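You operate a simulated robot arm through the tools that you are given. There is no shell and no other tool. Be economical: measure what you need, move in short steps, check, and stop when the job is done.

Carry out the task below with a simulated robot arm. There is one attempt and no reset: what you move stays moved.

TASK
Try the green plug gauge in the two bottles in the blue rack and tag the tight one.
Fine: tag from the red tray; plug back in its stand; the bottles stay in the rack.

It is judged by the outcome, as a careful person would: the job done as asked, and still so three seconds after it is handed in. It fails if anything else is knocked over, pushed out of place, dropped, spilled or broken.

THE ROBOT
A 6-joint arm with a two-finger parallel gripper, fixed in place. Base frame: the origin is at the foot of the arm, x ahead of it, y to its left, z up; the work surface is at about z = 90.6. Readings come in cm, degrees, newtons and seconds.
With the tool pointing down near the work surface it reaches from about 24 to 62 cm from the base axis. Its first joint turns from -66.0 to 66.0 degrees. Payload 2.7 kg.
The TCP is the grasp point between the finger pads, 2.3 cm short of the fingertips. In the tool frame z runs along the fingers and y along their closing line. The gripper opens to 9.4 cm. The fingers are 3.8 cm wide and 1 cm thick; the gripper's body (5.4 by 9.6 cm) begins 3.9 cm behind the TCP.
Orientation is told as [roll, pitch, yaw] about the base's x, y, z axes, in that order, counted from this pose: with the fingers straight down and closing along the base's y, the tool's x points along the base's -x, its y along +y and its z along -z.

THE INTERFACE
- The arm moves only by the tool play_rows. Its argument "rows" is a list of rows, each a list of 7 numbers: the gripper command, from -1 (fully open) to 1 (shut), values between in proportion, then the shift along the base's x, y, z in cm, then the turn, a rotation vector about the base's x, y, z in degrees. In form: [[claw, tx, ty, tz, wx, wy, wz], ...]. A call has 1 to 20 rows; each row is the pose to reach, as a shift and turn from the pose commanded when the call began. A row lasts 0.2 s, in which the tool goes at most 5 cm and 8.6 degrees; a call with a longer step from one row to the next is refused whole, and so is a gripper value outside its range. Where a pose cannot be reached the arm comes as near as it can. A force on the tool above 50 N (or 10 N above the force at the start of the call, whichever is more), or a blocked arm, ends the call early, and 0.2 s more pass. The fingers move at their own pace (about 4.5 cm/s each) and stop on an object; they squeeze with about 39 N. The grip force told is the motor's: it shows also when the fingers shut on nothing. Time passes only in rows, and 0.2 s behind the last, so rows that repeat a pose let the fingers close. It gives the time, the measured TCP pose, the force on the tool (base axes), the opening and the grip force at its end, in the units of the frame above (readings bear some noise), with the torque about the TCP (base axes, N m) and any sound that the robot's microphone picked up, and new pictures: "show" is both (left out), scene, wrist or none.
- Cameras (640 x 400 px; columns grow to the right, rows downward): "scene" is fixed at [7.25, -42.62, 141.17]; the picture's right is [0.80, -0.60, 0.00], its down [-0.30, -0.41, -0.86] and it looks along [0.51, 0.69, -0.51] (base axes); focal length 315 px, centre (320, 200). "wrist" rides on the gripper at [8.6, 1.6, -7.5] in the tool frame; the picture's right is [-0.18, 0.98, 0.00], its down [-0.58, -0.11, -0.81] and it looks along [-0.79, -0.15, 0.59] (tool axes); focal length 243 px, centre (320, 200). There is no depth. A picture from a camera that has moved, and an enlarged one, comes with that camera's place and axes in the base frame and with its lens.
- inspect(camera, box): a new picture of the part [left, top, right, bottom] of that camera's present view, enlarged. The clock stands still meanwhile.
- job_done(): hands the job in; it is judged then, once.

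Work in short steps. Places have to be worked out from the pictures, the camera data and where the tool is seen: move nearer, look again, correct. Check each grasp and each placing, and mend what went wrong. You have 120 turns and 200 pictures in all, those below and enlarged ones among them. Open the gripper and draw the arm clear of the work before you hand the job in, unless the task says otherwise; then end with one line.

The tools are called after "Call:" as a command line: name --pt "numbers of a row" for each row, then --argument value for the rest, lists and objects as JSON in quotes. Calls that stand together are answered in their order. play_rows: Moves the arm, as the interface text tells. Its arguments: {"type":"object","properties":{"rows":{"type":"array","items":{"type":"array","items":{"type":"number"}}},"show":{"type":"string","enum":["both","scene","wrist","none"]}},"required":["rows"]} The other tools are called the same way: inspect (camera, box) takes an enlarged picture of a part of a camera's view; job_done () hands the job in.

At the start:

```text
clock: 0.0
position: [33.0, 16.41, 126.12]
orientation: [0.1, -0.1, 0.1]
contact_force: [-0.6, -0.3, 0.1]
torque: [0.03, 0.01, -0.01]
width: 9.37
finger_force: 0.1
```

scene: 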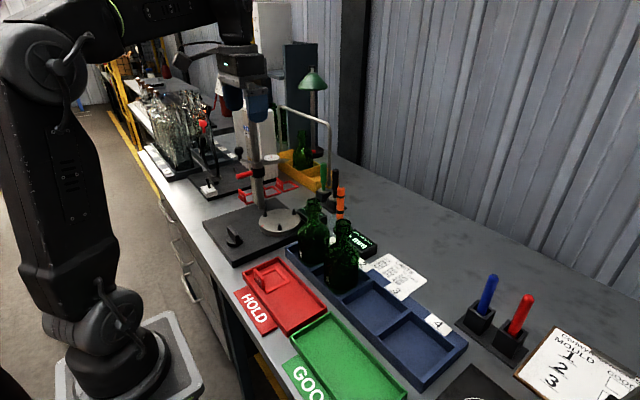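
wrist: 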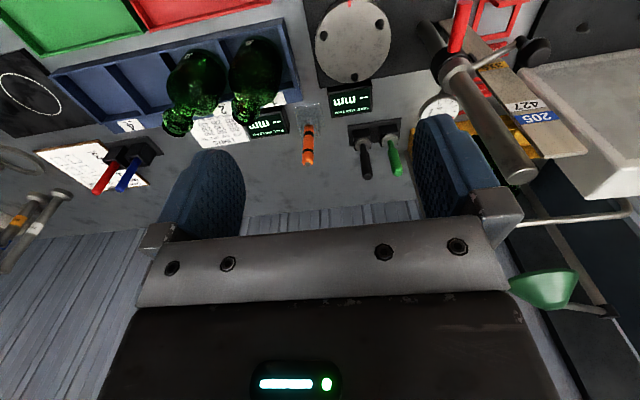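

I'll look closer at the plug stand, the rack and the tray before moving.

Call:
inspect --camera "scene" --box '[220, 150, 420, 275]'

Call:
inspect --camera "scene" --box '[230, 240, 470, 390]'

Call:
inspect --camera "wrist" --box '[140, 0, 460, 200]'

```text
3.20 times, centred on (320, 212) of scene
camera zoom: at [7.25, -42.62, 141.17], right [0.8, -0.6, 0.0], down [-0.3, -0.41, -0.86], along [0.51, 0.69, -0.51], focal length 1007 px, centre (320, 160)
```

zoom: 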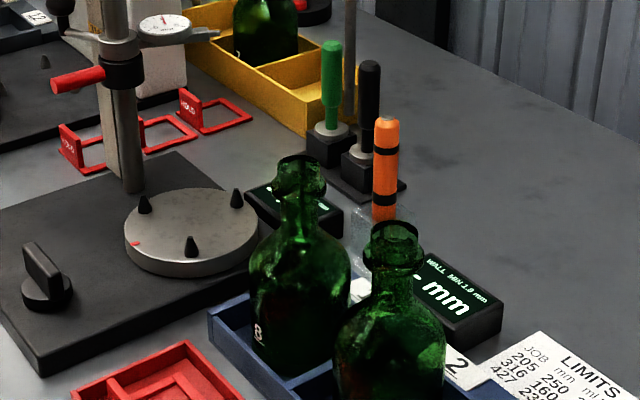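

```text
2.67 times, centred on (350, 315) of scene
camera zoom: at [7.25, -42.62, 141.17], right [0.8, -0.6, 0.0], down [-0.3, -0.41, -0.86], along [0.51, 0.69, -0.51], focal length 839 px, centre (240, -107)
```

zoom: 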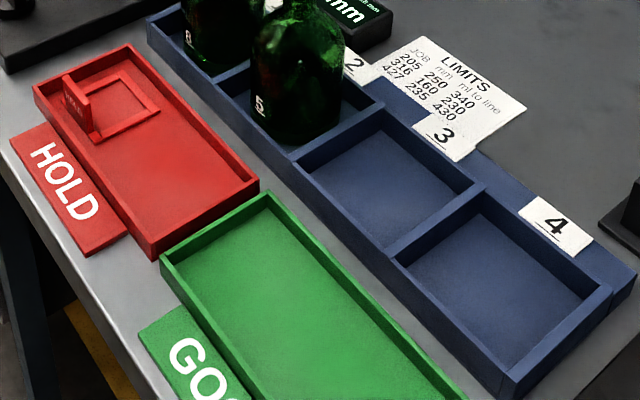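

```text
2.00 times, centred on (300, 100) of wrist
camera zoom: at [24.18, 17.89, 133.51], right [0.18, 0.98, 0.0], down [0.58, -0.11, 0.81], along [0.79, -0.15, -0.59], focal length 485 px, centre (360, 400)
```

zoom: 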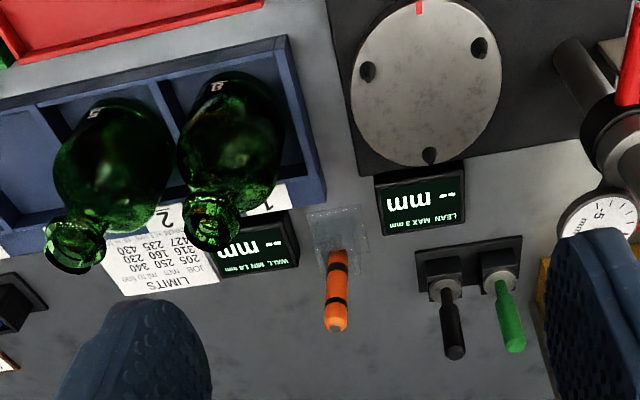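

The green plug stands at about (59, 25.7), with its handle between z≈95 and 103.5. The bottle mouths are near (40.7, 4.6) and (40.6, −5.0) at z≈105.7. I'll move closer to the plug, keeping y clear of the pillar at about (40, 31).

Call:
play_rows --pt "-1 4 0 -1 0 0 0" --pt "-1 8 0 -2 0 0 0" --pt "-1 12 1 -3 0 0 0" --pt "-1 16 3 -5 0 0 0" --pt "-1 18 5 -6 0 0 0" --pt "-1 19 8 -7 0 0 0" --pt "-1 19 9 -7 0 0 0"

```text
clock: 1.6
position: [50.79, 24.94, 118.43]
orientation: [0.2, 0.1, 0.0]
contact_force: [0.4, 0.1, -0.2]
torque: [-0.01, -0.02, 0.0]
width: 9.37
finger_force: 0.0
out of reach, approached as far as the arm can: row 6, 7
camera wrist: at [42.19, 26.34, 125.87], right [0.18, 0.98, 0.0], down [0.58, -0.11, 0.81], along [0.79, -0.15, -0.59], focal length 243 px, centre (320, 200)
```

scene: 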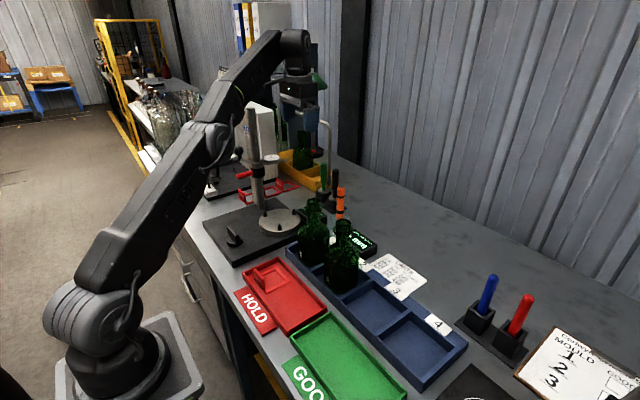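
wrist: 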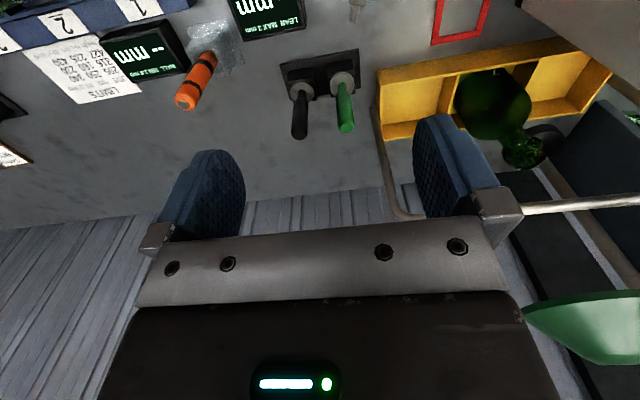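

Vertical reach stops short of the plug (radius about 64), so I'll need to tilt the fingers outward about y. First I'll inspect the plug's shape.

Call:
inspect --camera "wrist" --box '[260, 30, 420, 150]'

Call:
inspect --camera "scene" --box '[290, 110, 370, 210]'

```text
3.33 times, centred on (340, 90) of wrist
camera zoom: at [42.19, 26.34, 125.87], right [0.18, 0.98, 0.0], down [0.58, -0.11, 0.81], along [0.79, -0.15, -0.59], focal length 809 px, centre (253, 567)
```

zoom: 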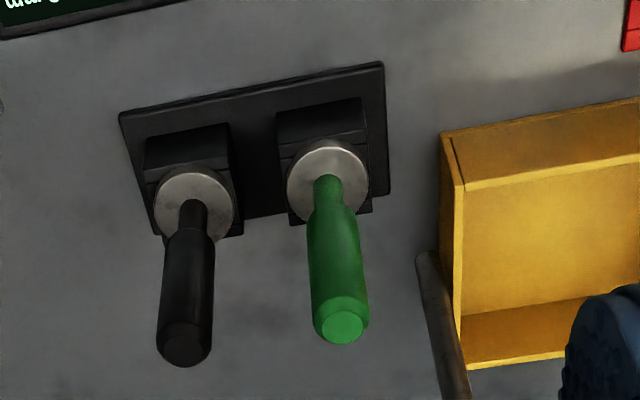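

```text
4.00 times, centred on (330, 160) of scene
camera zoom: at [7.25, -42.62, 141.17], right [0.8, -0.6, 0.0], down [-0.3, -0.41, -0.86], along [0.51, 0.69, -0.51], focal length 1259 px, centre (280, 360)
```

zoom: 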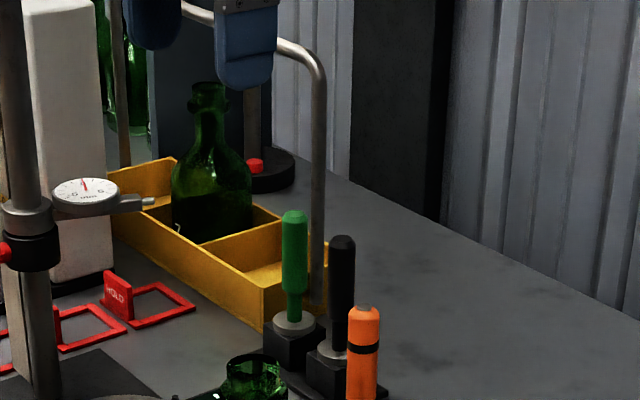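

The plug has a green handle, a neck and a metal flange seated in its block. I'll tilt 25° about −y, narrow the gripper to clear the black plug, and descend to a pre-grasp pose.

Call:
play_rows --pt "-0.5 -2 0 -1 0 -8 0" --pt "0 -1.5 0.2 -3 0 -16 0" --pt "0.05 0 0.4 -5 0 -24 0" --pt "0.05 1 0.6 -6.5 0 -25 0" --pt "0.05 1.5 0.6 -7 0 -25 0"

```text
clock: 2.8
position: [52.68, 25.54, 111.63]
orientation: [0.1, -25.1, 0.1]
contact_force: [-0.7, -0.2, -0.5]
torque: [-0.01, -0.02, 0.01]
width: 4.46
finger_force: 0.1
out of reach, approached as far as the arm can: row 1
camera wrist: at [41.5, 26.92, 114.59], right [0.16, 0.98, 0.08], down [0.18, -0.11, 0.98], along [0.97, -0.15, -0.2], focal length 243 px, centre (320, 200)
```

scene: 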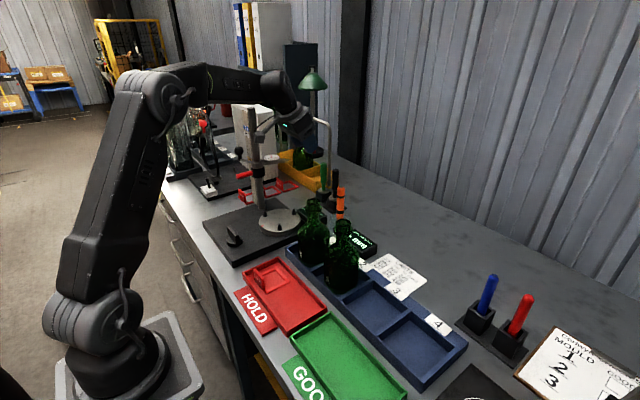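
wrist: 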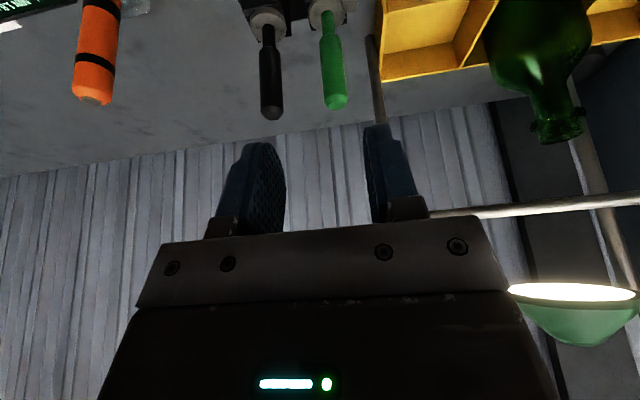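

My estimate puts the dial gauge's arm near (44–47, 26–29, 107), which may be in the way of the gripper's camera side. I'll look before going lower.

Call:
inspect --camera "scene" --box '[230, 70, 350, 220]'

```text
2.67 times, centred on (290, 145) of scene
camera zoom: at [7.25, -42.62, 141.17], right [0.8, -0.6, 0.0], down [-0.3, -0.41, -0.86], along [0.51, 0.69, -0.51], focal length 839 px, centre (400, 347)
```

zoom: 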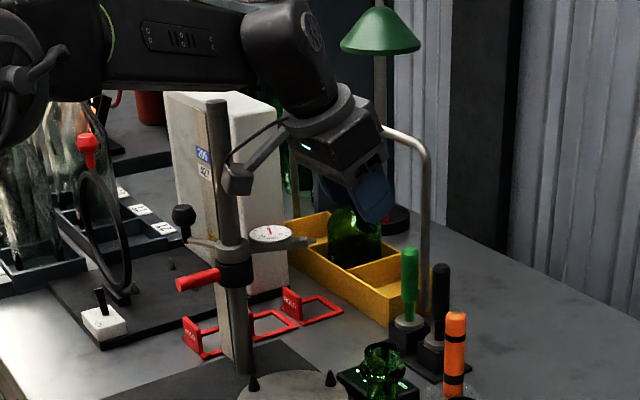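

The camera bracket is a physical part and would come down on the dial stem. I'll yaw the tool +35° so it swings clear toward −y, close the opening to 3.4 cm, and set up the pre-grasp pose.

Call:
play_rows --pt "0.27 0.5 -0.5 0 0 0 8" --pt "0.27 1 -1 0 0 0 16" --pt "0.27 1.5 -1.4 0 0 0 24" --pt "0.27 2.2 -1.7 -0.3 0 0 32" --pt "0.27 2.7 -1.7 -0.6 0 0 35" --pt "0.27 2.7 -1.7 -0.6 0 0 35"

```text
clock: 4.2
position: [55.23, 23.79, 110.89]
orientation: [0.2, -25.2, 35.0]
contact_force: [-0.8, -0.6, 1.1]
torque: [0.0, -0.01, -0.02]
width: 3.43
finger_force: 0.0
camera wrist: at [45.32, 18.65, 114.0], right [-0.43, 0.9, 0.08], down [0.21, 0.02, 0.98], along [0.88, 0.44, -0.2], focal length 243 px, centre (320, 200)
```

scene: 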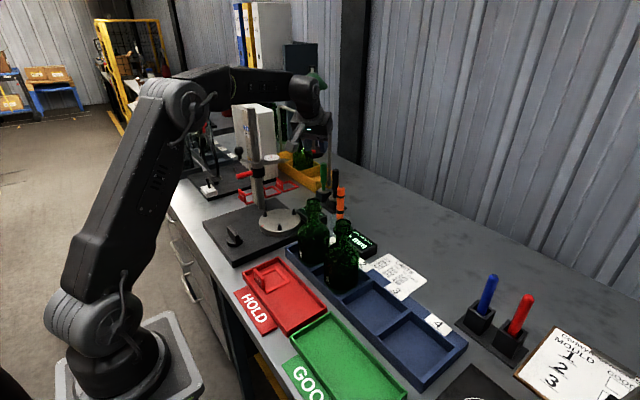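
wrist: 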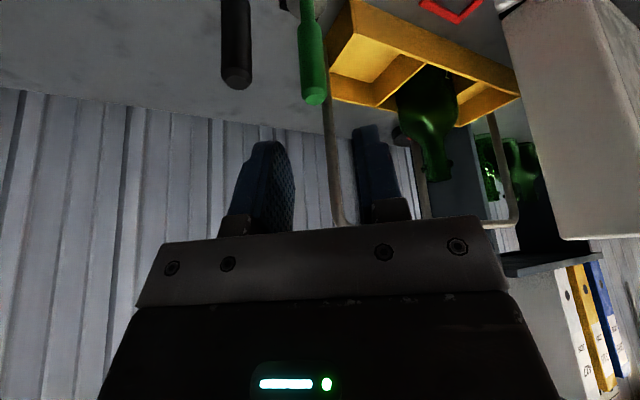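

The plug re-measures at about (59.1, 26.0), lined up with the approach line. I'll go most of the way and check.

Call:
play_rows --pt "0.27 0.9 0.5 -1.8 0 0 0" --pt "0.27 1.7 1.0 -3.6 0 0 0" --pt "0.27 2.5 1.5 -5.3 0 0 0"

Call:
inspect --camera "scene" --box '[270, 110, 370, 220]'

```text
clock: 5.0
position: [57.7, 25.37, 105.73]
orientation: [0.1, -25.1, 35.1]
contact_force: [-0.2, 0.1, -0.1]
torque: [0.02, -0.01, 0.03]
width: 3.42
finger_force: 0.1
camera wrist: at [47.75, 20.19, 108.74], right [-0.43, 0.9, 0.08], down [0.21, 0.02, 0.98], along [0.88, 0.44, -0.2], focal length 243 px, centre (320, 200)
```

scene: 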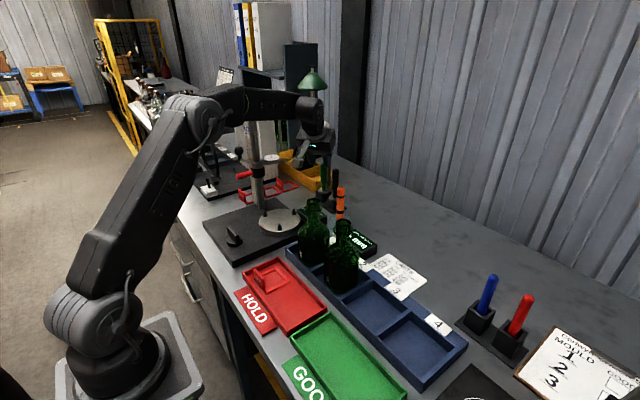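
wrist: 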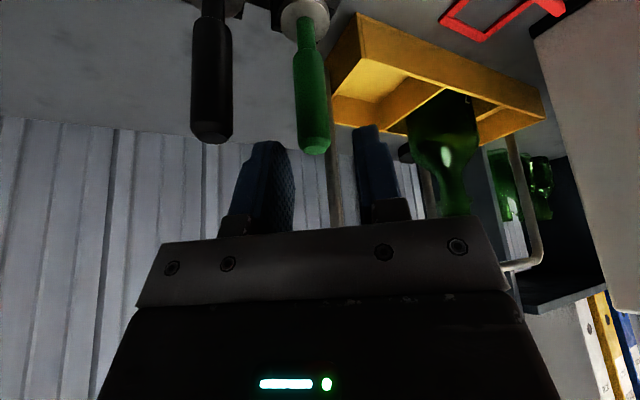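

```text
3.64 times, centred on (320, 165) of scene
camera zoom: at [7.25, -42.62, 141.17], right [0.8, -0.6, 0.0], down [-0.3, -0.41, -0.86], along [0.51, 0.69, -0.51], focal length 1144 px, centre (320, 327)
```

zoom: 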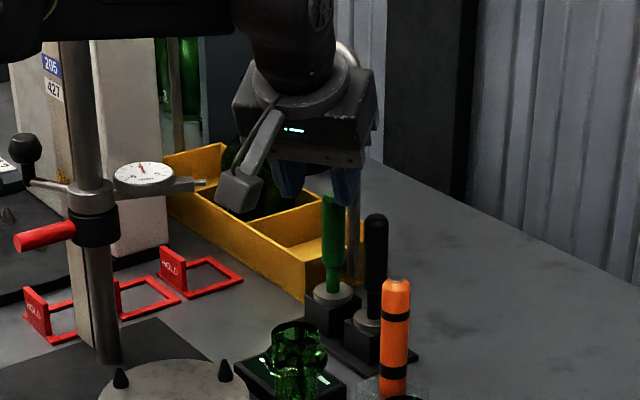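

The plug sits about 0.4 cm to the −y side of the finger plane. I'll correct that, go down to the grasp height, and check before closing.

Call:
play_rows --pt "0.27 0.23 -0.33 0 0 0 0" --pt "0.27 0.6 -0.05 -1.5 0 0 0" --pt "0.27 1.0 0.2 -3.0 0 0 0" --pt "0.27 1.2 0.35 -3.8 0 0 0" --pt "0.27 1.2 0.35 -3.8 0 0 0"

Call:
inspect --camera "scene" --box '[270, 110, 370, 220]'

```text
clock: 6.2
position: [58.87, 25.59, 101.82]
orientation: [0.1, -25.1, 35.1]
contact_force: [-0.2, -0.3, 0.3]
torque: [0.03, 0.02, 0.0]
width: 3.43
finger_force: 0.1
camera wrist: at [48.91, 20.5, 104.94], right [-0.43, 0.9, 0.08], down [0.21, 0.02, 0.98], along [0.88, 0.44, -0.2], focal length 243 px, centre (320, 200)
```

scene: 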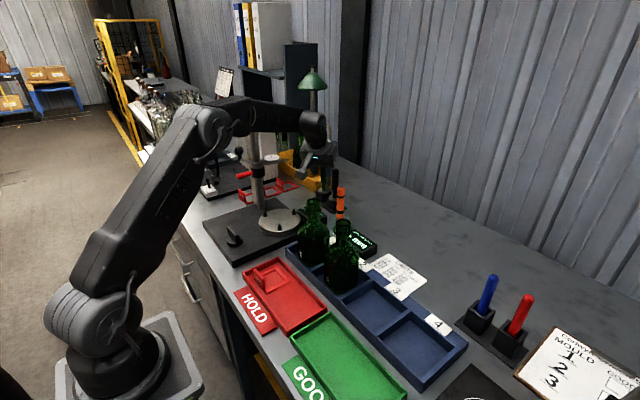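
wrist: 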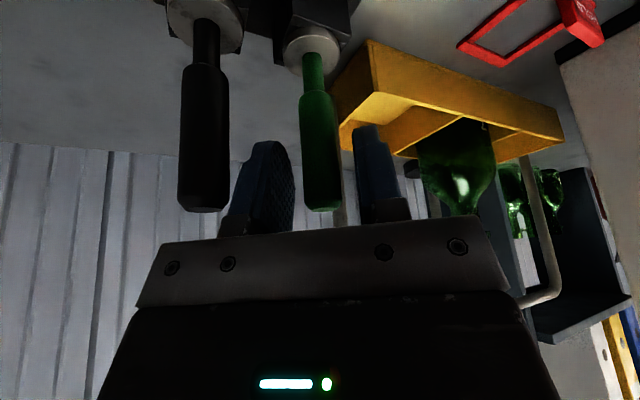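

```text
3.64 times, centred on (320, 165) of scene
camera zoom: at [7.25, -42.62, 141.17], right [0.8, -0.6, 0.0], down [-0.3, -0.41, -0.86], along [0.51, 0.69, -0.51], focal length 1144 px, centre (320, 327)
```

zoom: 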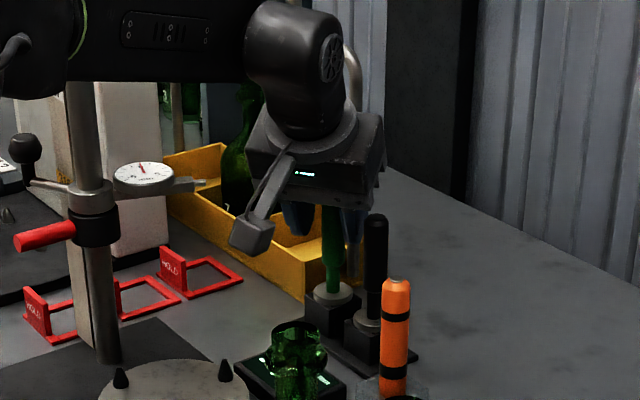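

The handle is between the fingers and roughly centred. I'll close on it.

Call:
play_rows --pt "0.6 0 0 0 0 0 0" --pt "1 0 0 0 0 0 0" --pt "1 0 0 0 0 0 0" --pt "1 0 0 0 0 0 0" --show "wrist"

```text
clock: 7.2
position: [58.93, 25.59, 101.91]
orientation: [0.1, -25.1, 35.0]
contact_force: [0.9, 0.3, 0.2]
torque: [0.03, 0.04, 0.03]
width: 1.87
finger_force: 38.8
camera wrist: at [48.9, 20.49, 104.95], right [-0.43, 0.9, 0.08], down [0.21, 0.02, 0.98], along [0.88, 0.44, -0.2], focal length 243 px, centre (320, 200)
```

wrist: 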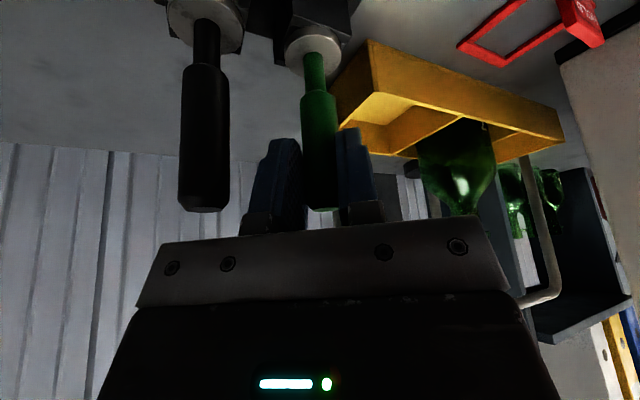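

It's gripped with a 1.87 cm opening. I'll lift straight up slowly and watch the force.

Call:
play_rows --pt "1 0 0 0.7 0 0 0" --pt "1 0 0 1.5 0 0 0" --pt "1 0 0 2.5 0 0 0" --pt "1 0 0 4 0 0 0" --pt "1 0 0 5.5 0 0 0" --pt "1 0 0 7 0 0 0"

Call:
inspect --camera "scene" --box '[270, 110, 370, 220]'

```text
clock: 8.6
position: [59.17, 25.75, 108.92]
orientation: [0.1, -25.1, 35.1]
contact_force: [0.1, 1.3, -0.7]
torque: [0.04, 0.03, 0.01]
width: 1.87
finger_force: 39.1
camera wrist: at [49.01, 20.59, 111.88], right [-0.43, 0.9, 0.08], down [0.21, 0.02, 0.98], along [0.88, 0.44, -0.2], focal length 243 px, centre (320, 200)
```

scene: 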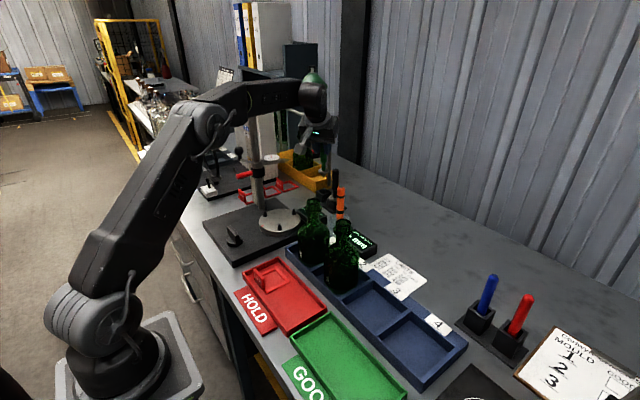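
wrist: 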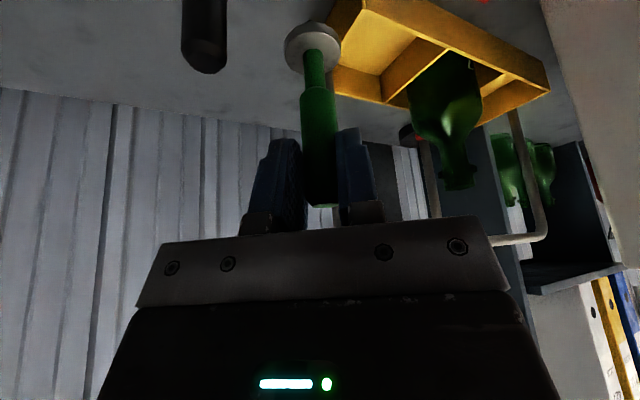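

```text
3.64 times, centred on (320, 165) of scene
camera zoom: at [7.25, -42.62, 141.17], right [0.8, -0.6, 0.0], down [-0.3, -0.41, -0.86], along [0.51, 0.69, -0.51], focal length 1144 px, centre (320, 327)
```

zoom: 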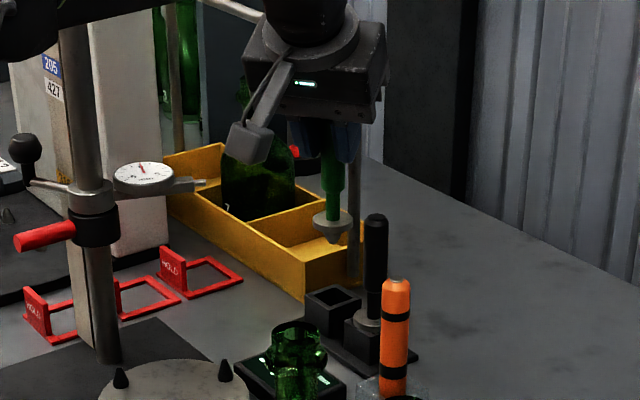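

The plug is out of its stand. I'll take a closer look at its working end.

Call:
inspect --camera "scene" --box '[310, 135, 346, 191]'

Call:
inspect --camera "scene" --box '[290, 190, 375, 300]'

```text
7.14 times, centred on (328, 163) of scene
camera zoom: at [7.25, -42.62, 141.17], right [0.8, -0.6, 0.0], down [-0.3, -0.41, -0.86], along [0.51, 0.69, -0.51], focal length 2248 px, centre (263, 464)
```

zoom: 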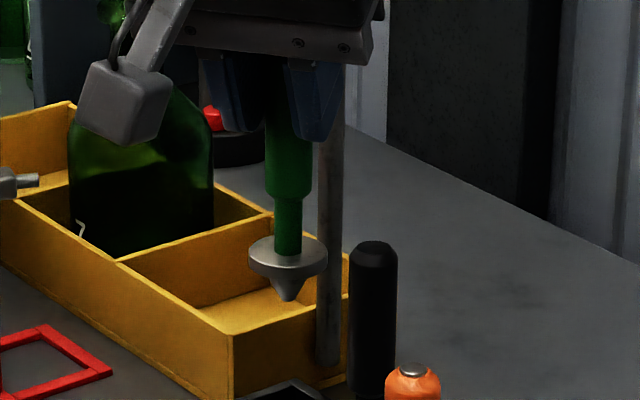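

```text
3.64 times, centred on (332, 245) of scene
camera zoom: at [7.25, -42.62, 141.17], right [0.8, -0.6, 0.0], down [-0.3, -0.41, -0.86], along [0.51, 0.69, -0.51], focal length 1144 px, centre (274, 36)
```

zoom: 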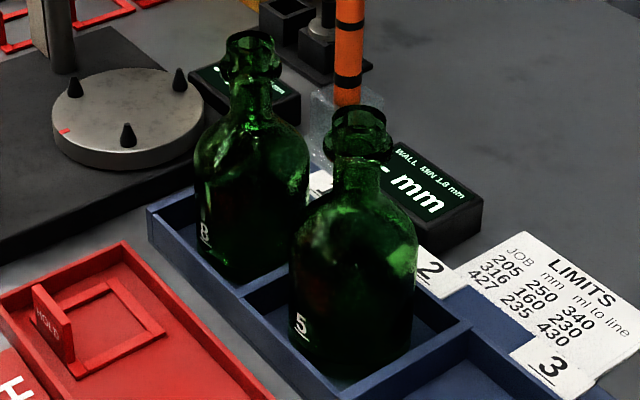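

The plug has a flange (about 3.2 cm, roughly 8.3 cm below the TCP) and a tapered nose reaching about 10.6 cm below the TCP. So a good bore lets the flange seat on the rim, and a tight one holds it up. I'll carry it over above the bottles, turning the yaw back to 0.

Call:
play_rows --pt "1 -1.5 -1.5 2 0 0 0" --pt "1 -3.5 -3.5 4 0 0 0" --pt "1 -5.5 -5.5 6 0 0 -5" --pt "1 -7.5 -7.5 8 0 0 -11" --pt "1 -9.5 -10 10 0 0 -17" --pt "1 -11.5 -12.5 11 0 0 -23" --pt "1 -13.5 -15 11 0 0 -29" --pt "1 -15.5 -17 11 0 0 -33" --pt "1 -17 -19 11 0 0 -35" --pt "1 -18.3 -20.5 11 0 0 -35" --pt "1 -18.5 -21.1 11 0 0 -35" --pt "1 -18.5 -21.1 11 0 0 -35"

Call:
inspect --camera "scene" --box '[260, 120, 400, 240]'

```text
clock: 11.2
position: [40.31, 4.41, 120.03]
orientation: [0.1, -25.0, 0.2]
contact_force: [0.0, 0.2, -0.9]
torque: [-0.04, 0.03, 0.0]
width: 1.84
finger_force: 39.3
camera wrist: at [29.31, 6.0, 123.05], right [0.16, 0.98, 0.08], down [0.19, -0.11, 0.98], along [0.97, -0.15, -0.2], focal length 243 px, centre (320, 200)
```

scene: 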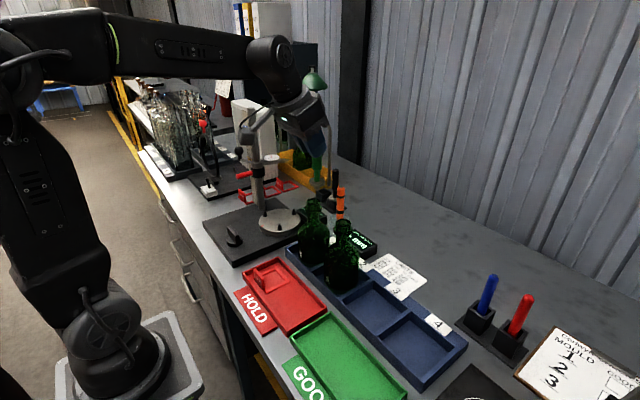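
wrist: 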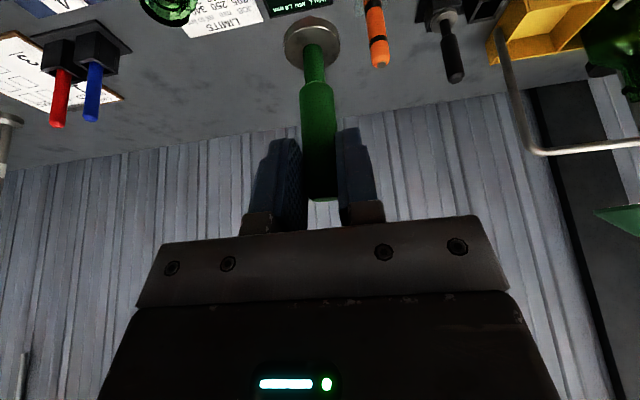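

```text
3.33 times, centred on (330, 180) of scene
camera zoom: at [7.25, -42.62, 141.17], right [0.8, -0.6, 0.0], down [-0.3, -0.41, -0.86], along [0.51, 0.69, -0.51], focal length 1049 px, centre (287, 267)
```

zoom: 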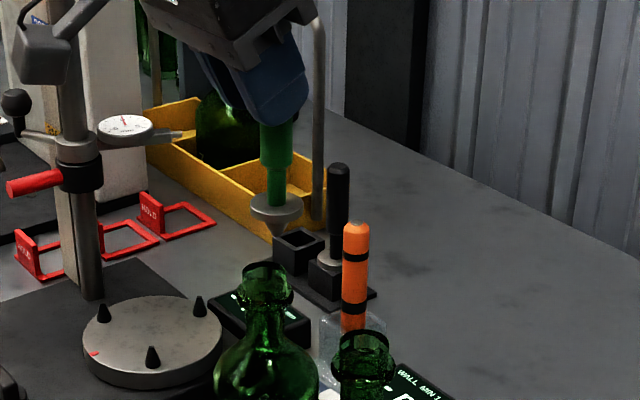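

I need a sharper fix on the two mouths. I'll back off and sit between them, so the wrist camera sees both on either side of the plug.

Call:
play_rows --pt "1 -2 -1 1 0 0 0" --pt "1 -4 -2 2 0 0 0" --pt "1 -6 -3.3 3 0 0 0" --pt "1 -8 -4.4 3 0 0 0" --pt "1 -9 -4.6 3 0 0 0" --pt "1 -9 -4.6 3 0 0 0" --show "none"

Call:
inspect --camera "wrist" --box '[200, 0, 440, 150]'

Call:
inspect --camera "scene" --box '[290, 190, 370, 240]'

```text
clock: 12.6
position: [31.42, -0.1, 122.79]
orientation: [0.1, -25.1, 0.1]
contact_force: [-0.2, 0.5, -2.0]
torque: [0.01, 0.04, -0.01]
width: 1.86
finger_force: 38.9
```

```text
2.67 times, centred on (320, 75) of wrist
camera zoom: at [20.42, 1.4, 125.89], right [0.16, 0.98, 0.08], down [0.19, -0.11, 0.98], along [0.97, -0.15, -0.2], focal length 647 px, centre (320, 533)
```

zoom: 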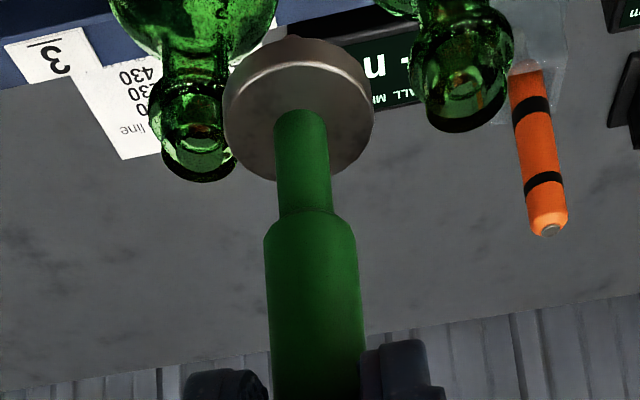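

```text
8.00 times, centred on (330, 215) of scene
camera zoom: at [7.25, -42.62, 141.17], right [0.8, -0.6, 0.0], down [-0.3, -0.41, -0.86], along [0.51, 0.69, -0.51], focal length 2517 px, centre (240, 80)
```

zoom: 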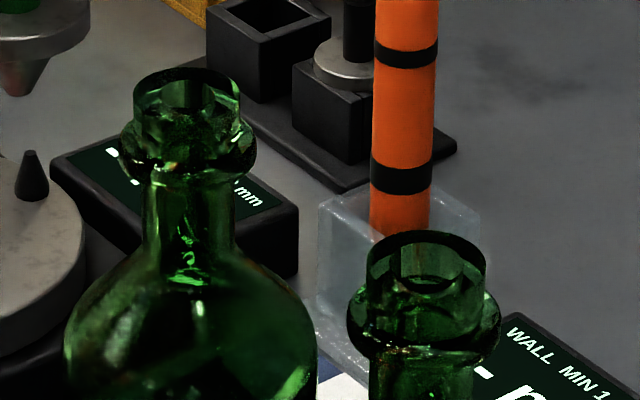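

Next, a sharper view of each mouth from the wrist.

Call:
inspect --camera "wrist" --box '[245, 20, 305, 80]'

Call:
inspect --camera "wrist" --box '[345, 0, 405, 60]'

```text
6.67 times, centred on (275, 50) of wrist
camera zoom: at [20.42, 1.4, 125.89], right [0.16, 0.98, 0.08], down [0.19, -0.11, 0.98], along [0.97, -0.15, -0.2], focal length 1618 px, centre (620, 1200)
```

zoom: 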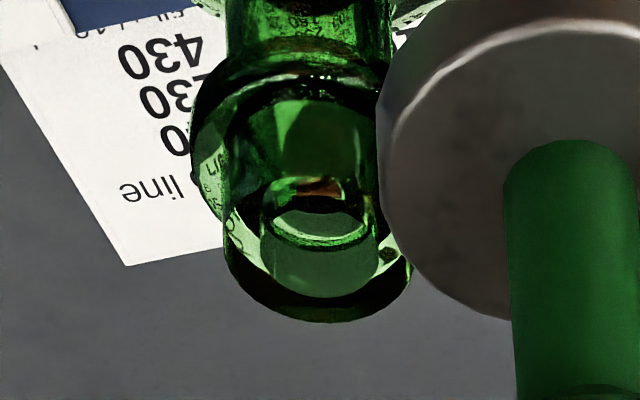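

```text
6.67 times, centred on (375, 30) of wrist
camera zoom: at [20.42, 1.4, 125.89], right [0.16, 0.98, 0.08], down [0.19, -0.11, 0.98], along [0.97, -0.15, -0.2], focal length 1618 px, centre (-47, 1333)
```

zoom: 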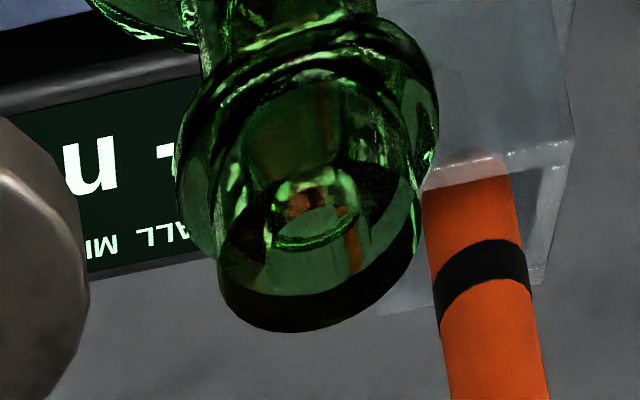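

Triangulation gives the mouths at (40.8, 4.84) and (40.8, −5.15), with rims at z≈106.45. The plug axis sits about 1.1 cm ahead of the TCP in x, with its tip about 11.15 cm below. I'll go over bottle 8, leaving the tip about 2 cm above the rim.

Call:
play_rows --pt "1 2 1.2 0 0 0 0" --pt "1 4 2.4 0 0 0 0" --pt "1 6 3.6 -1 0 0 0" --pt "1 7.8 4.7 -2 0 0 0" --pt "1 8.3 4.9 -3 0 0 0" --pt "1 8.3 4.9 -3.3 0 0 0" --pt "1 8.3 4.9 -3.3 0 0 0" --show "none"

Call:
inspect --camera "wrist" --box '[260, 0, 380, 100]'

Call:
inspect --camera "scene" --box '[280, 165, 360, 240]'

```text
clock: 14.2
position: [39.81, 4.78, 119.41]
orientation: [0.1, -25.1, 0.1]
contact_force: [-0.2, 0.2, -0.6]
torque: [0.0, -0.02, 0.01]
width: 1.86
finger_force: 38.4
```

```text
4.00 times, centred on (320, 50) of wrist
camera zoom: at [28.74, 6.22, 122.51], right [0.16, 0.98, 0.08], down [0.19, -0.11, 0.98], along [0.97, -0.15, -0.2], focal length 970 px, centre (320, 800)
```

zoom: 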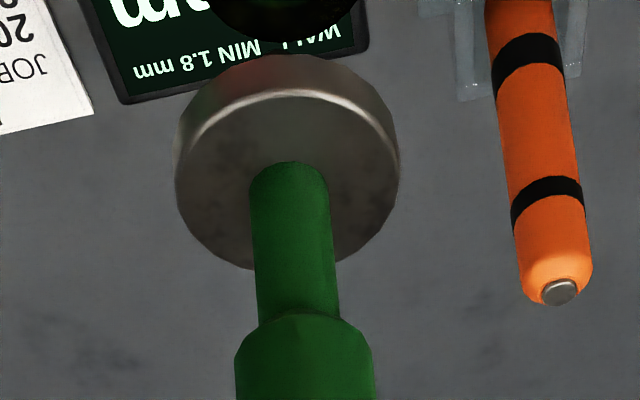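

```text
5.33 times, centred on (320, 202) of scene
camera zoom: at [7.25, -42.62, 141.17], right [0.8, -0.6, 0.0], down [-0.3, -0.41, -0.86], along [0.51, 0.69, -0.51], focal length 1678 px, centre (320, 187)
```

zoom: 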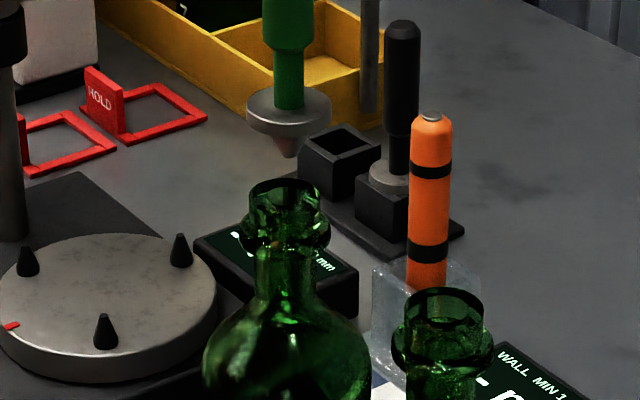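

The plug is aligned to within about 0.15 cm. I'll nudge it and descend until the tip is just entering the mouth.

Call:
play_rows --pt "1 -0.05 0.12 -0.3 0 0 0" --pt "1 -0.05 0.12 -0.8 0 0 0" --pt "1 -0.05 0.12 -1.3 0 0 0" --pt "1 -0.05 0.12 -1.7 0 0 0" --pt "1 -0.05 0.12 -2.0 0 0 0" --show "none"

Call:
inspect --camera "scene" --box '[290, 165, 350, 225]'

Call:
inspect --camera "wrist" --box '[260, 0, 380, 100]'

```text
clock: 15.4
position: [39.79, 4.95, 117.56]
orientation: [0.0, -25.1, 0.1]
contact_force: [0.0, -0.1, -0.8]
torque: [0.0, 0.02, -0.02]
width: 1.84
finger_force: 39.1
```

```text
6.67 times, centred on (320, 195) of scene
camera zoom: at [7.25, -42.62, 141.17], right [0.8, -0.6, 0.0], down [-0.3, -0.41, -0.86], along [0.51, 0.69, -0.51], focal length 2098 px, centre (320, 233)
```

zoom: 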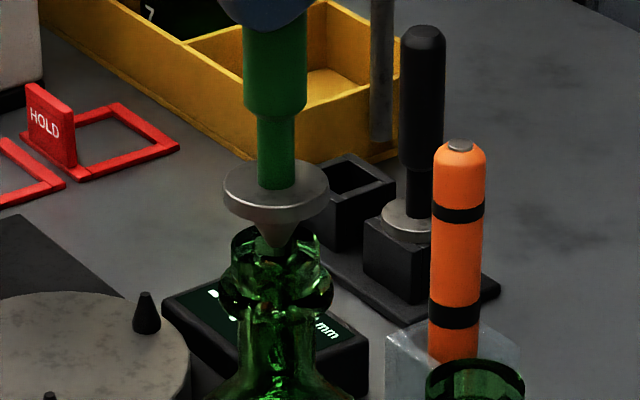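

```text
4.00 times, centred on (320, 50) of wrist
camera zoom: at [28.66, 6.41, 120.6], right [0.16, 0.98, 0.08], down [0.19, -0.11, 0.98], along [0.97, -0.15, -0.2], focal length 970 px, centre (320, 800)
```

zoom: 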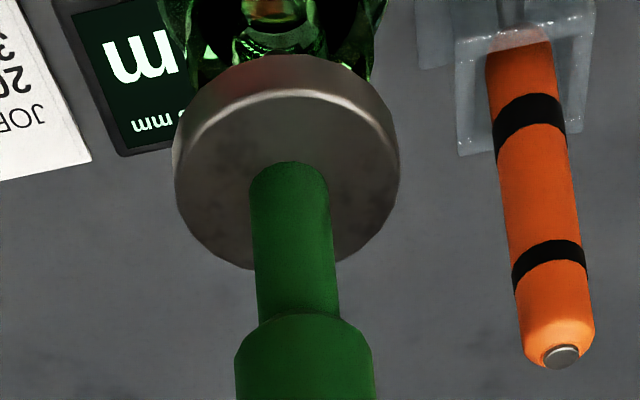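

It's centred. I'll lower in small steps, reading the force.

Call:
play_rows --pt "1 0 0 -0.2 0 0 0" --pt "1 0 0 -0.4 0 0 0" --pt "1 0 0 -0.6 0 0 0" --pt "1 0 0 -0.6 0 0 0" --show "none"

```text
clock: 16.4
position: [39.7, 4.98, 116.87]
orientation: [0.1, -25.0, 0.1]
contact_force: [-0.1, -0.3, -0.5]
torque: [-0.03, 0.01, -0.03]
width: 1.83
finger_force: 38.8
```

Call:
play_rows --pt "1 0 0 -0.15 0 0 0" --pt "1 0 0 -0.3 0 0 0" --pt "1 0 0 -0.45 0 0 0" --pt "1 0 0 -0.45 0 0 0" --show "none"

Call:
inspect --camera "scene" --box '[290, 165, 350, 225]'

```text
clock: 17.4
position: [39.68, 4.95, 116.65]
orientation: [0.0, -25.2, 0.1]
contact_force: [0.0, 1.1, 7.3]
torque: [0.07, -0.1, 0.01]
width: 1.86
finger_force: 39.0
```

```text
6.67 times, centred on (320, 195) of scene
camera zoom: at [7.24, -42.62, 141.17], right [0.8, -0.6, 0.0], down [-0.3, -0.41, -0.86], along [0.51, 0.69, -0.51], focal length 2098 px, centre (320, 233)
```

zoom: 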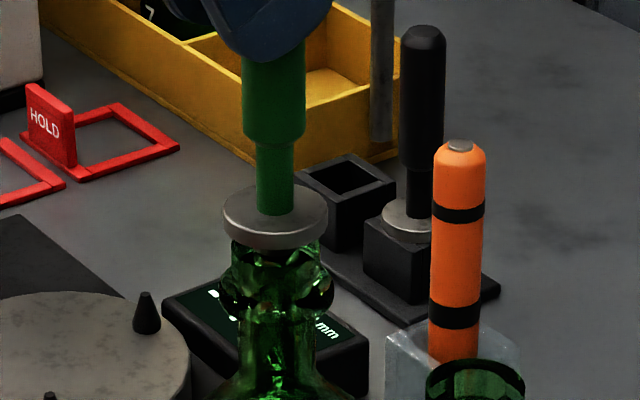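

There's contact at TCP z 116.65 with about 7 N. I'll zoom in on any gap between flange and rim.

Call:
inspect --camera "scene" --box '[305, 188, 329, 214]'

Call:
inspect --camera "wrist" --box '[270, 0, 360, 70]'

```text
15.38 times, centred on (317, 201) of scene
camera zoom: at [7.24, -42.62, 141.17], right [0.8, -0.6, 0.0], down [-0.3, -0.41, -0.86], along [0.51, 0.69, -0.51], focal length 4841 px, centre (366, 185)
```

zoom: 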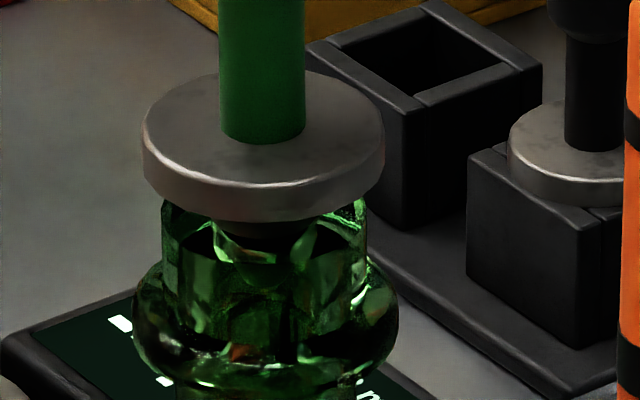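

```text
5.71 times, centred on (315, 35) of wrist
camera zoom: at [28.6, 6.45, 119.6], right [0.16, 0.98, 0.08], down [0.18, -0.11, 0.98], along [0.97, -0.15, -0.2], focal length 1386 px, centre (349, 1143)
```

zoom: 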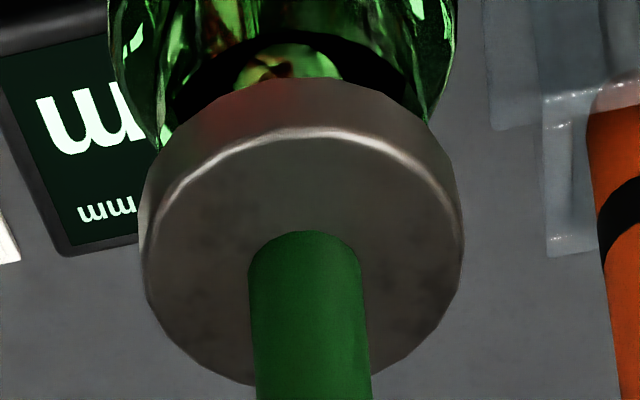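

At about 7 N the cone is resting in bottle 8, and the flange still looks roughly 0.6 cm above the rim. I won't force it. I'll lift, move to bottle 5, and compare.

Call:
play_rows --pt "1 0 0 0.5 0 0 0" --pt "1 0 0 1.5 0 0 0" --pt "1 0 0 3 0 0 0" --pt "1 0 -1 3.6 0 0 0" --pt "1 0 -3.5 3.6 0 0 0" --pt "1 0 -6 3.6 0 0 0" --pt "1 0 -8.5 3.6 0 0 0" --pt "1 0 -9.7 3.6 0 0 0" --pt "1 0 -10 3.2 0 0 0" --pt "1 0 -10 2.8 0 0 0" --show "none"

Call:
inspect --camera "scene" --box '[300, 165, 380, 245]'

Call:
inspect --camera "wrist" --box '[260, 0, 380, 100]'

```text
clock: 19.6
position: [39.71, -4.91, 119.38]
orientation: [0.1, -25.0, 0.0]
contact_force: [0.0, 0.3, -1.1]
torque: [0.0, 0.02, 0.01]
width: 1.82
finger_force: 38.8
```

```text
5.00 times, centred on (340, 205) of scene
camera zoom: at [7.25, -42.62, 141.17], right [0.8, -0.6, 0.0], down [-0.3, -0.41, -0.86], along [0.51, 0.69, -0.51], focal length 1573 px, centre (220, 175)
```

zoom: 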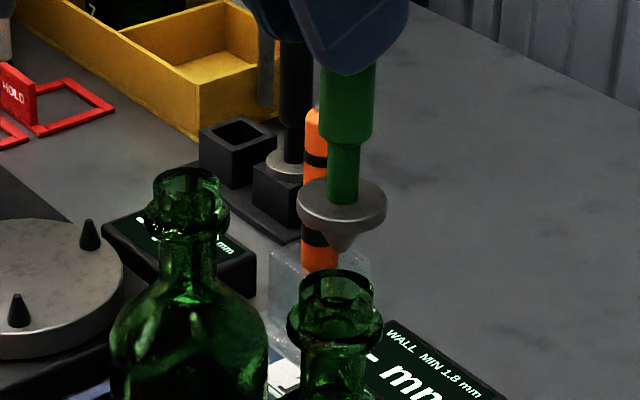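

```text
4.00 times, centred on (320, 50) of wrist
camera zoom: at [28.63, -3.61, 122.44], right [0.16, 0.98, 0.08], down [0.19, -0.11, 0.98], along [0.97, -0.15, -0.2], focal length 970 px, centre (320, 800)
```

zoom: 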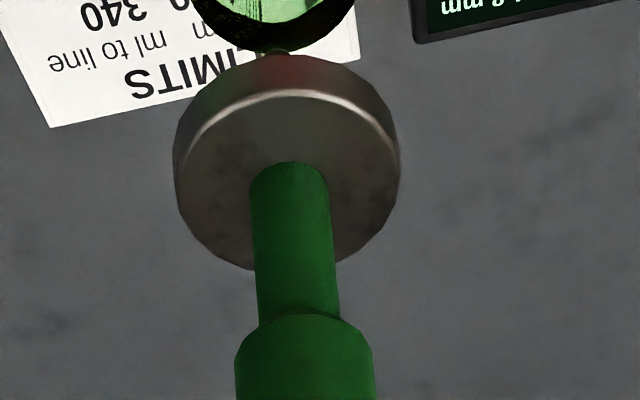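

Aligned over bottle 5. I'll lower in the same way.

Call:
play_rows --pt "1 0 0 -0.5 0 0 0" --pt "1 0 0 -1 0 0 0" --pt "1 0 0 -1.5 0 0 0" --pt "1 0 0 -2.0 0 0 0" --pt "1 0 0 -2.3 0 0 0" --pt "1 0 0 -2.5 0 0 0" --pt "1 0 0 -2.5 0 0 0" --show "none"

```text
clock: 21.2
position: [39.68, -5.05, 116.77]
orientation: [0.1, -24.9, 0.1]
contact_force: [0.1, -1.2, -1.5]
torque: [0.01, 0.0, 0.04]
width: 1.84
finger_force: 38.9
```

Call:
play_rows --pt "1 0 0 -0.15 0 0 0" --pt "1 0 0 -0.3 0 0 0" --pt "1 0 0 -0.45 0 0 0" --pt "1 0 0 -0.45 0 0 0" --show "none"

Call:
inspect --camera "scene" --box '[320, 200, 350, 230]'

```text
clock: 22.2
position: [39.62, -4.99, 116.39]
orientation: [0.0, -25.0, 0.1]
contact_force: [0.2, -1.4, -0.9]
torque: [0.0, 0.02, 0.0]
width: 1.84
finger_force: 39.2
```

```text
13.33 times, centred on (335, 215) of scene
camera zoom: at [7.25, -42.62, 141.17], right [0.8, -0.6, 0.0], down [-0.3, -0.41, -0.86], along [0.51, 0.69, -0.51], focal length 4195 px, centre (120, 0)
```

zoom: 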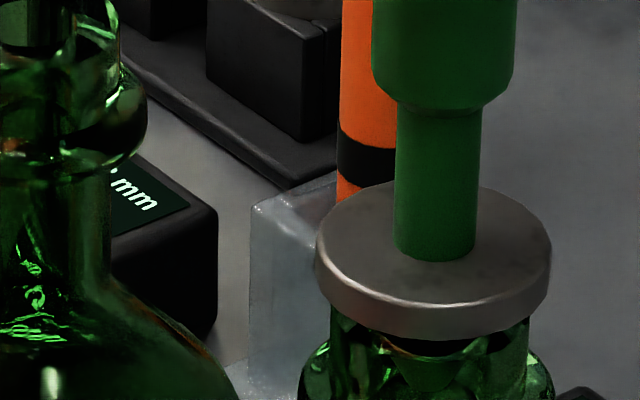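

There's no contact yet, and it's already lower than bottle 8's stop. I'll continue gently to see whether it seats.

Call:
play_rows --pt "1 0 0 -0.1 0 0 0" --pt "1 0 0 -0.2 0 0 0" --pt "1 0 0 -0.3 0 0 0" --pt "1 0 0 -0.3 0 0 0" --show "none"

```text
clock: 23.2
position: [39.73, -5.07, 116.09]
orientation: [0.1, -25.0, 0.2]
contact_force: [0.2, 0.1, -0.2]
torque: [-0.01, -0.05, 0.04]
width: 1.83
finger_force: 38.9
```

Call:
play_rows --pt "1 0 0 -0.1 0 0 0" --pt "1 0 0 -0.2 0 0 0" --pt "1 0 0 -0.3 0 0 0" --pt "1 0 0 -0.3 0 0 0" --show "none"

Call:
inspect --camera "scene" --box '[320, 200, 350, 230]'

```text
clock: 24.2
position: [39.7, -5.02, 115.74]
orientation: [0.1, -25.2, 0.0]
contact_force: [-0.4, 0.3, 2.7]
torque: [0.03, 0.01, -0.01]
width: 1.85
finger_force: 39.3
```

```text
13.33 times, centred on (335, 215) of scene
camera zoom: at [7.24, -42.62, 141.17], right [0.8, -0.6, 0.0], down [-0.3, -0.41, -0.86], along [0.51, 0.69, -0.51], focal length 4195 px, centre (120, 0)
```

zoom: 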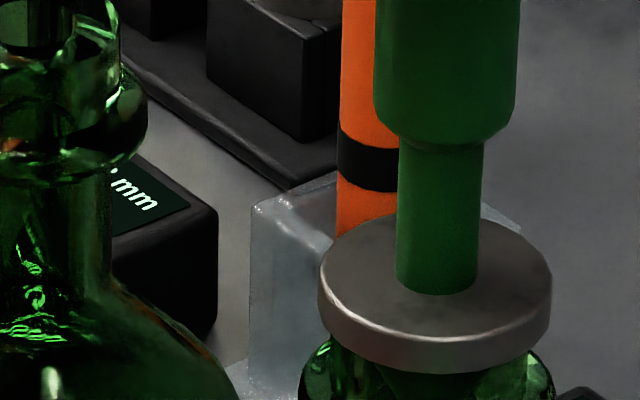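

Bottle 5 accepts the plug: the flange seated on the rim at z≈115.7. Bottle 8 stopped it about 0.9 cm higher. I'll lift out and re-try bottle 8 once to rule out misalignment.

Call:
play_rows --pt "1 0 0 0.5 0 0 0" --pt "1 0 0 1.5 0 0 0" --pt "1 0 0 3 0 0 0" --pt "1 0 0.5 4.2 0 0 0" --pt "1 0 3 4.2 0 0 0" --pt "1 0 5.5 4.2 0 0 0" --pt "1 0 8 4.2 0 0 0" --pt "1 0 9.5 4.0 0 0 0" --pt "1 0 9.85 3.2 0 0 0" --pt "1 0 9.85 2.4 0 0 0" --pt "1 0 9.85 1.6 0 0 0" --pt "1 0 9.85 1.3 0 0 0" --pt "1 0 9.85 1.3 0 0 0" --show "none"

Call:
play_rows --pt "1 0 0 -0.2 0 0 0" --pt "1 0 0 -0.4 0 0 0" --pt "1 0 0 -0.6 0 0 0" --pt "1 0 0 -0.7 0 0 0" --pt "1 0 0 -0.7 0 0 0" --show "wrist"

Call:
inspect --camera "scene" --box '[303, 190, 333, 220]'

```text
clock: 27.0
position: [39.71, 4.83, 117.09]
orientation: [0.2, -25.1, 0.1]
contact_force: [0.1, -0.3, -0.8]
torque: [-0.03, 0.0, -0.02]
width: 1.85
finger_force: 39.0
```

```text
clock: 28.2
position: [39.75, 4.92, 116.53]
orientation: [0.1, -25.4, 0.1]
contact_force: [-1.4, 3.7, 13.8]
torque: [0.29, -0.07, 0.04]
width: 1.85
finger_force: 38.6
camera wrist: at [28.59, 6.34, 119.57], right [0.16, 0.98, 0.08], down [0.18, -0.11, 0.98], along [0.97, -0.15, -0.2], focal length 243 px, centre (320, 200)
```

wrist: 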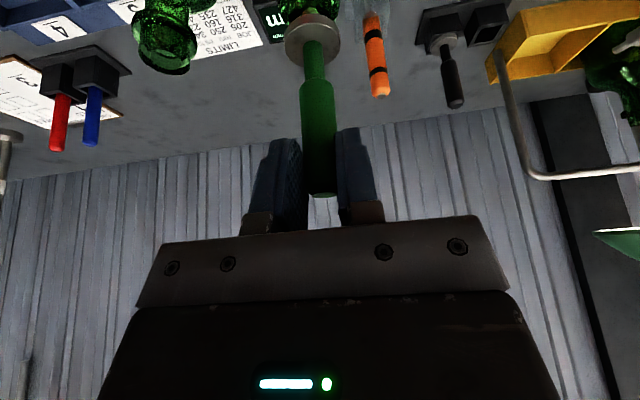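

```text
13.33 times, centred on (318, 205) of scene
camera zoom: at [7.23, -42.61, 141.17], right [0.8, -0.6, 0.0], down [-0.3, -0.41, -0.86], along [0.51, 0.69, -0.51], focal length 4195 px, centre (347, 133)
```

zoom: 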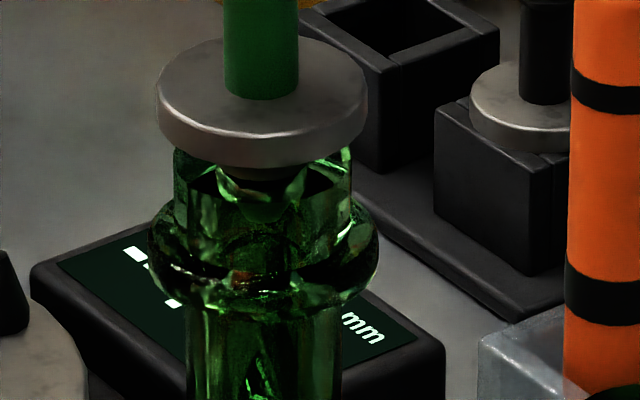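

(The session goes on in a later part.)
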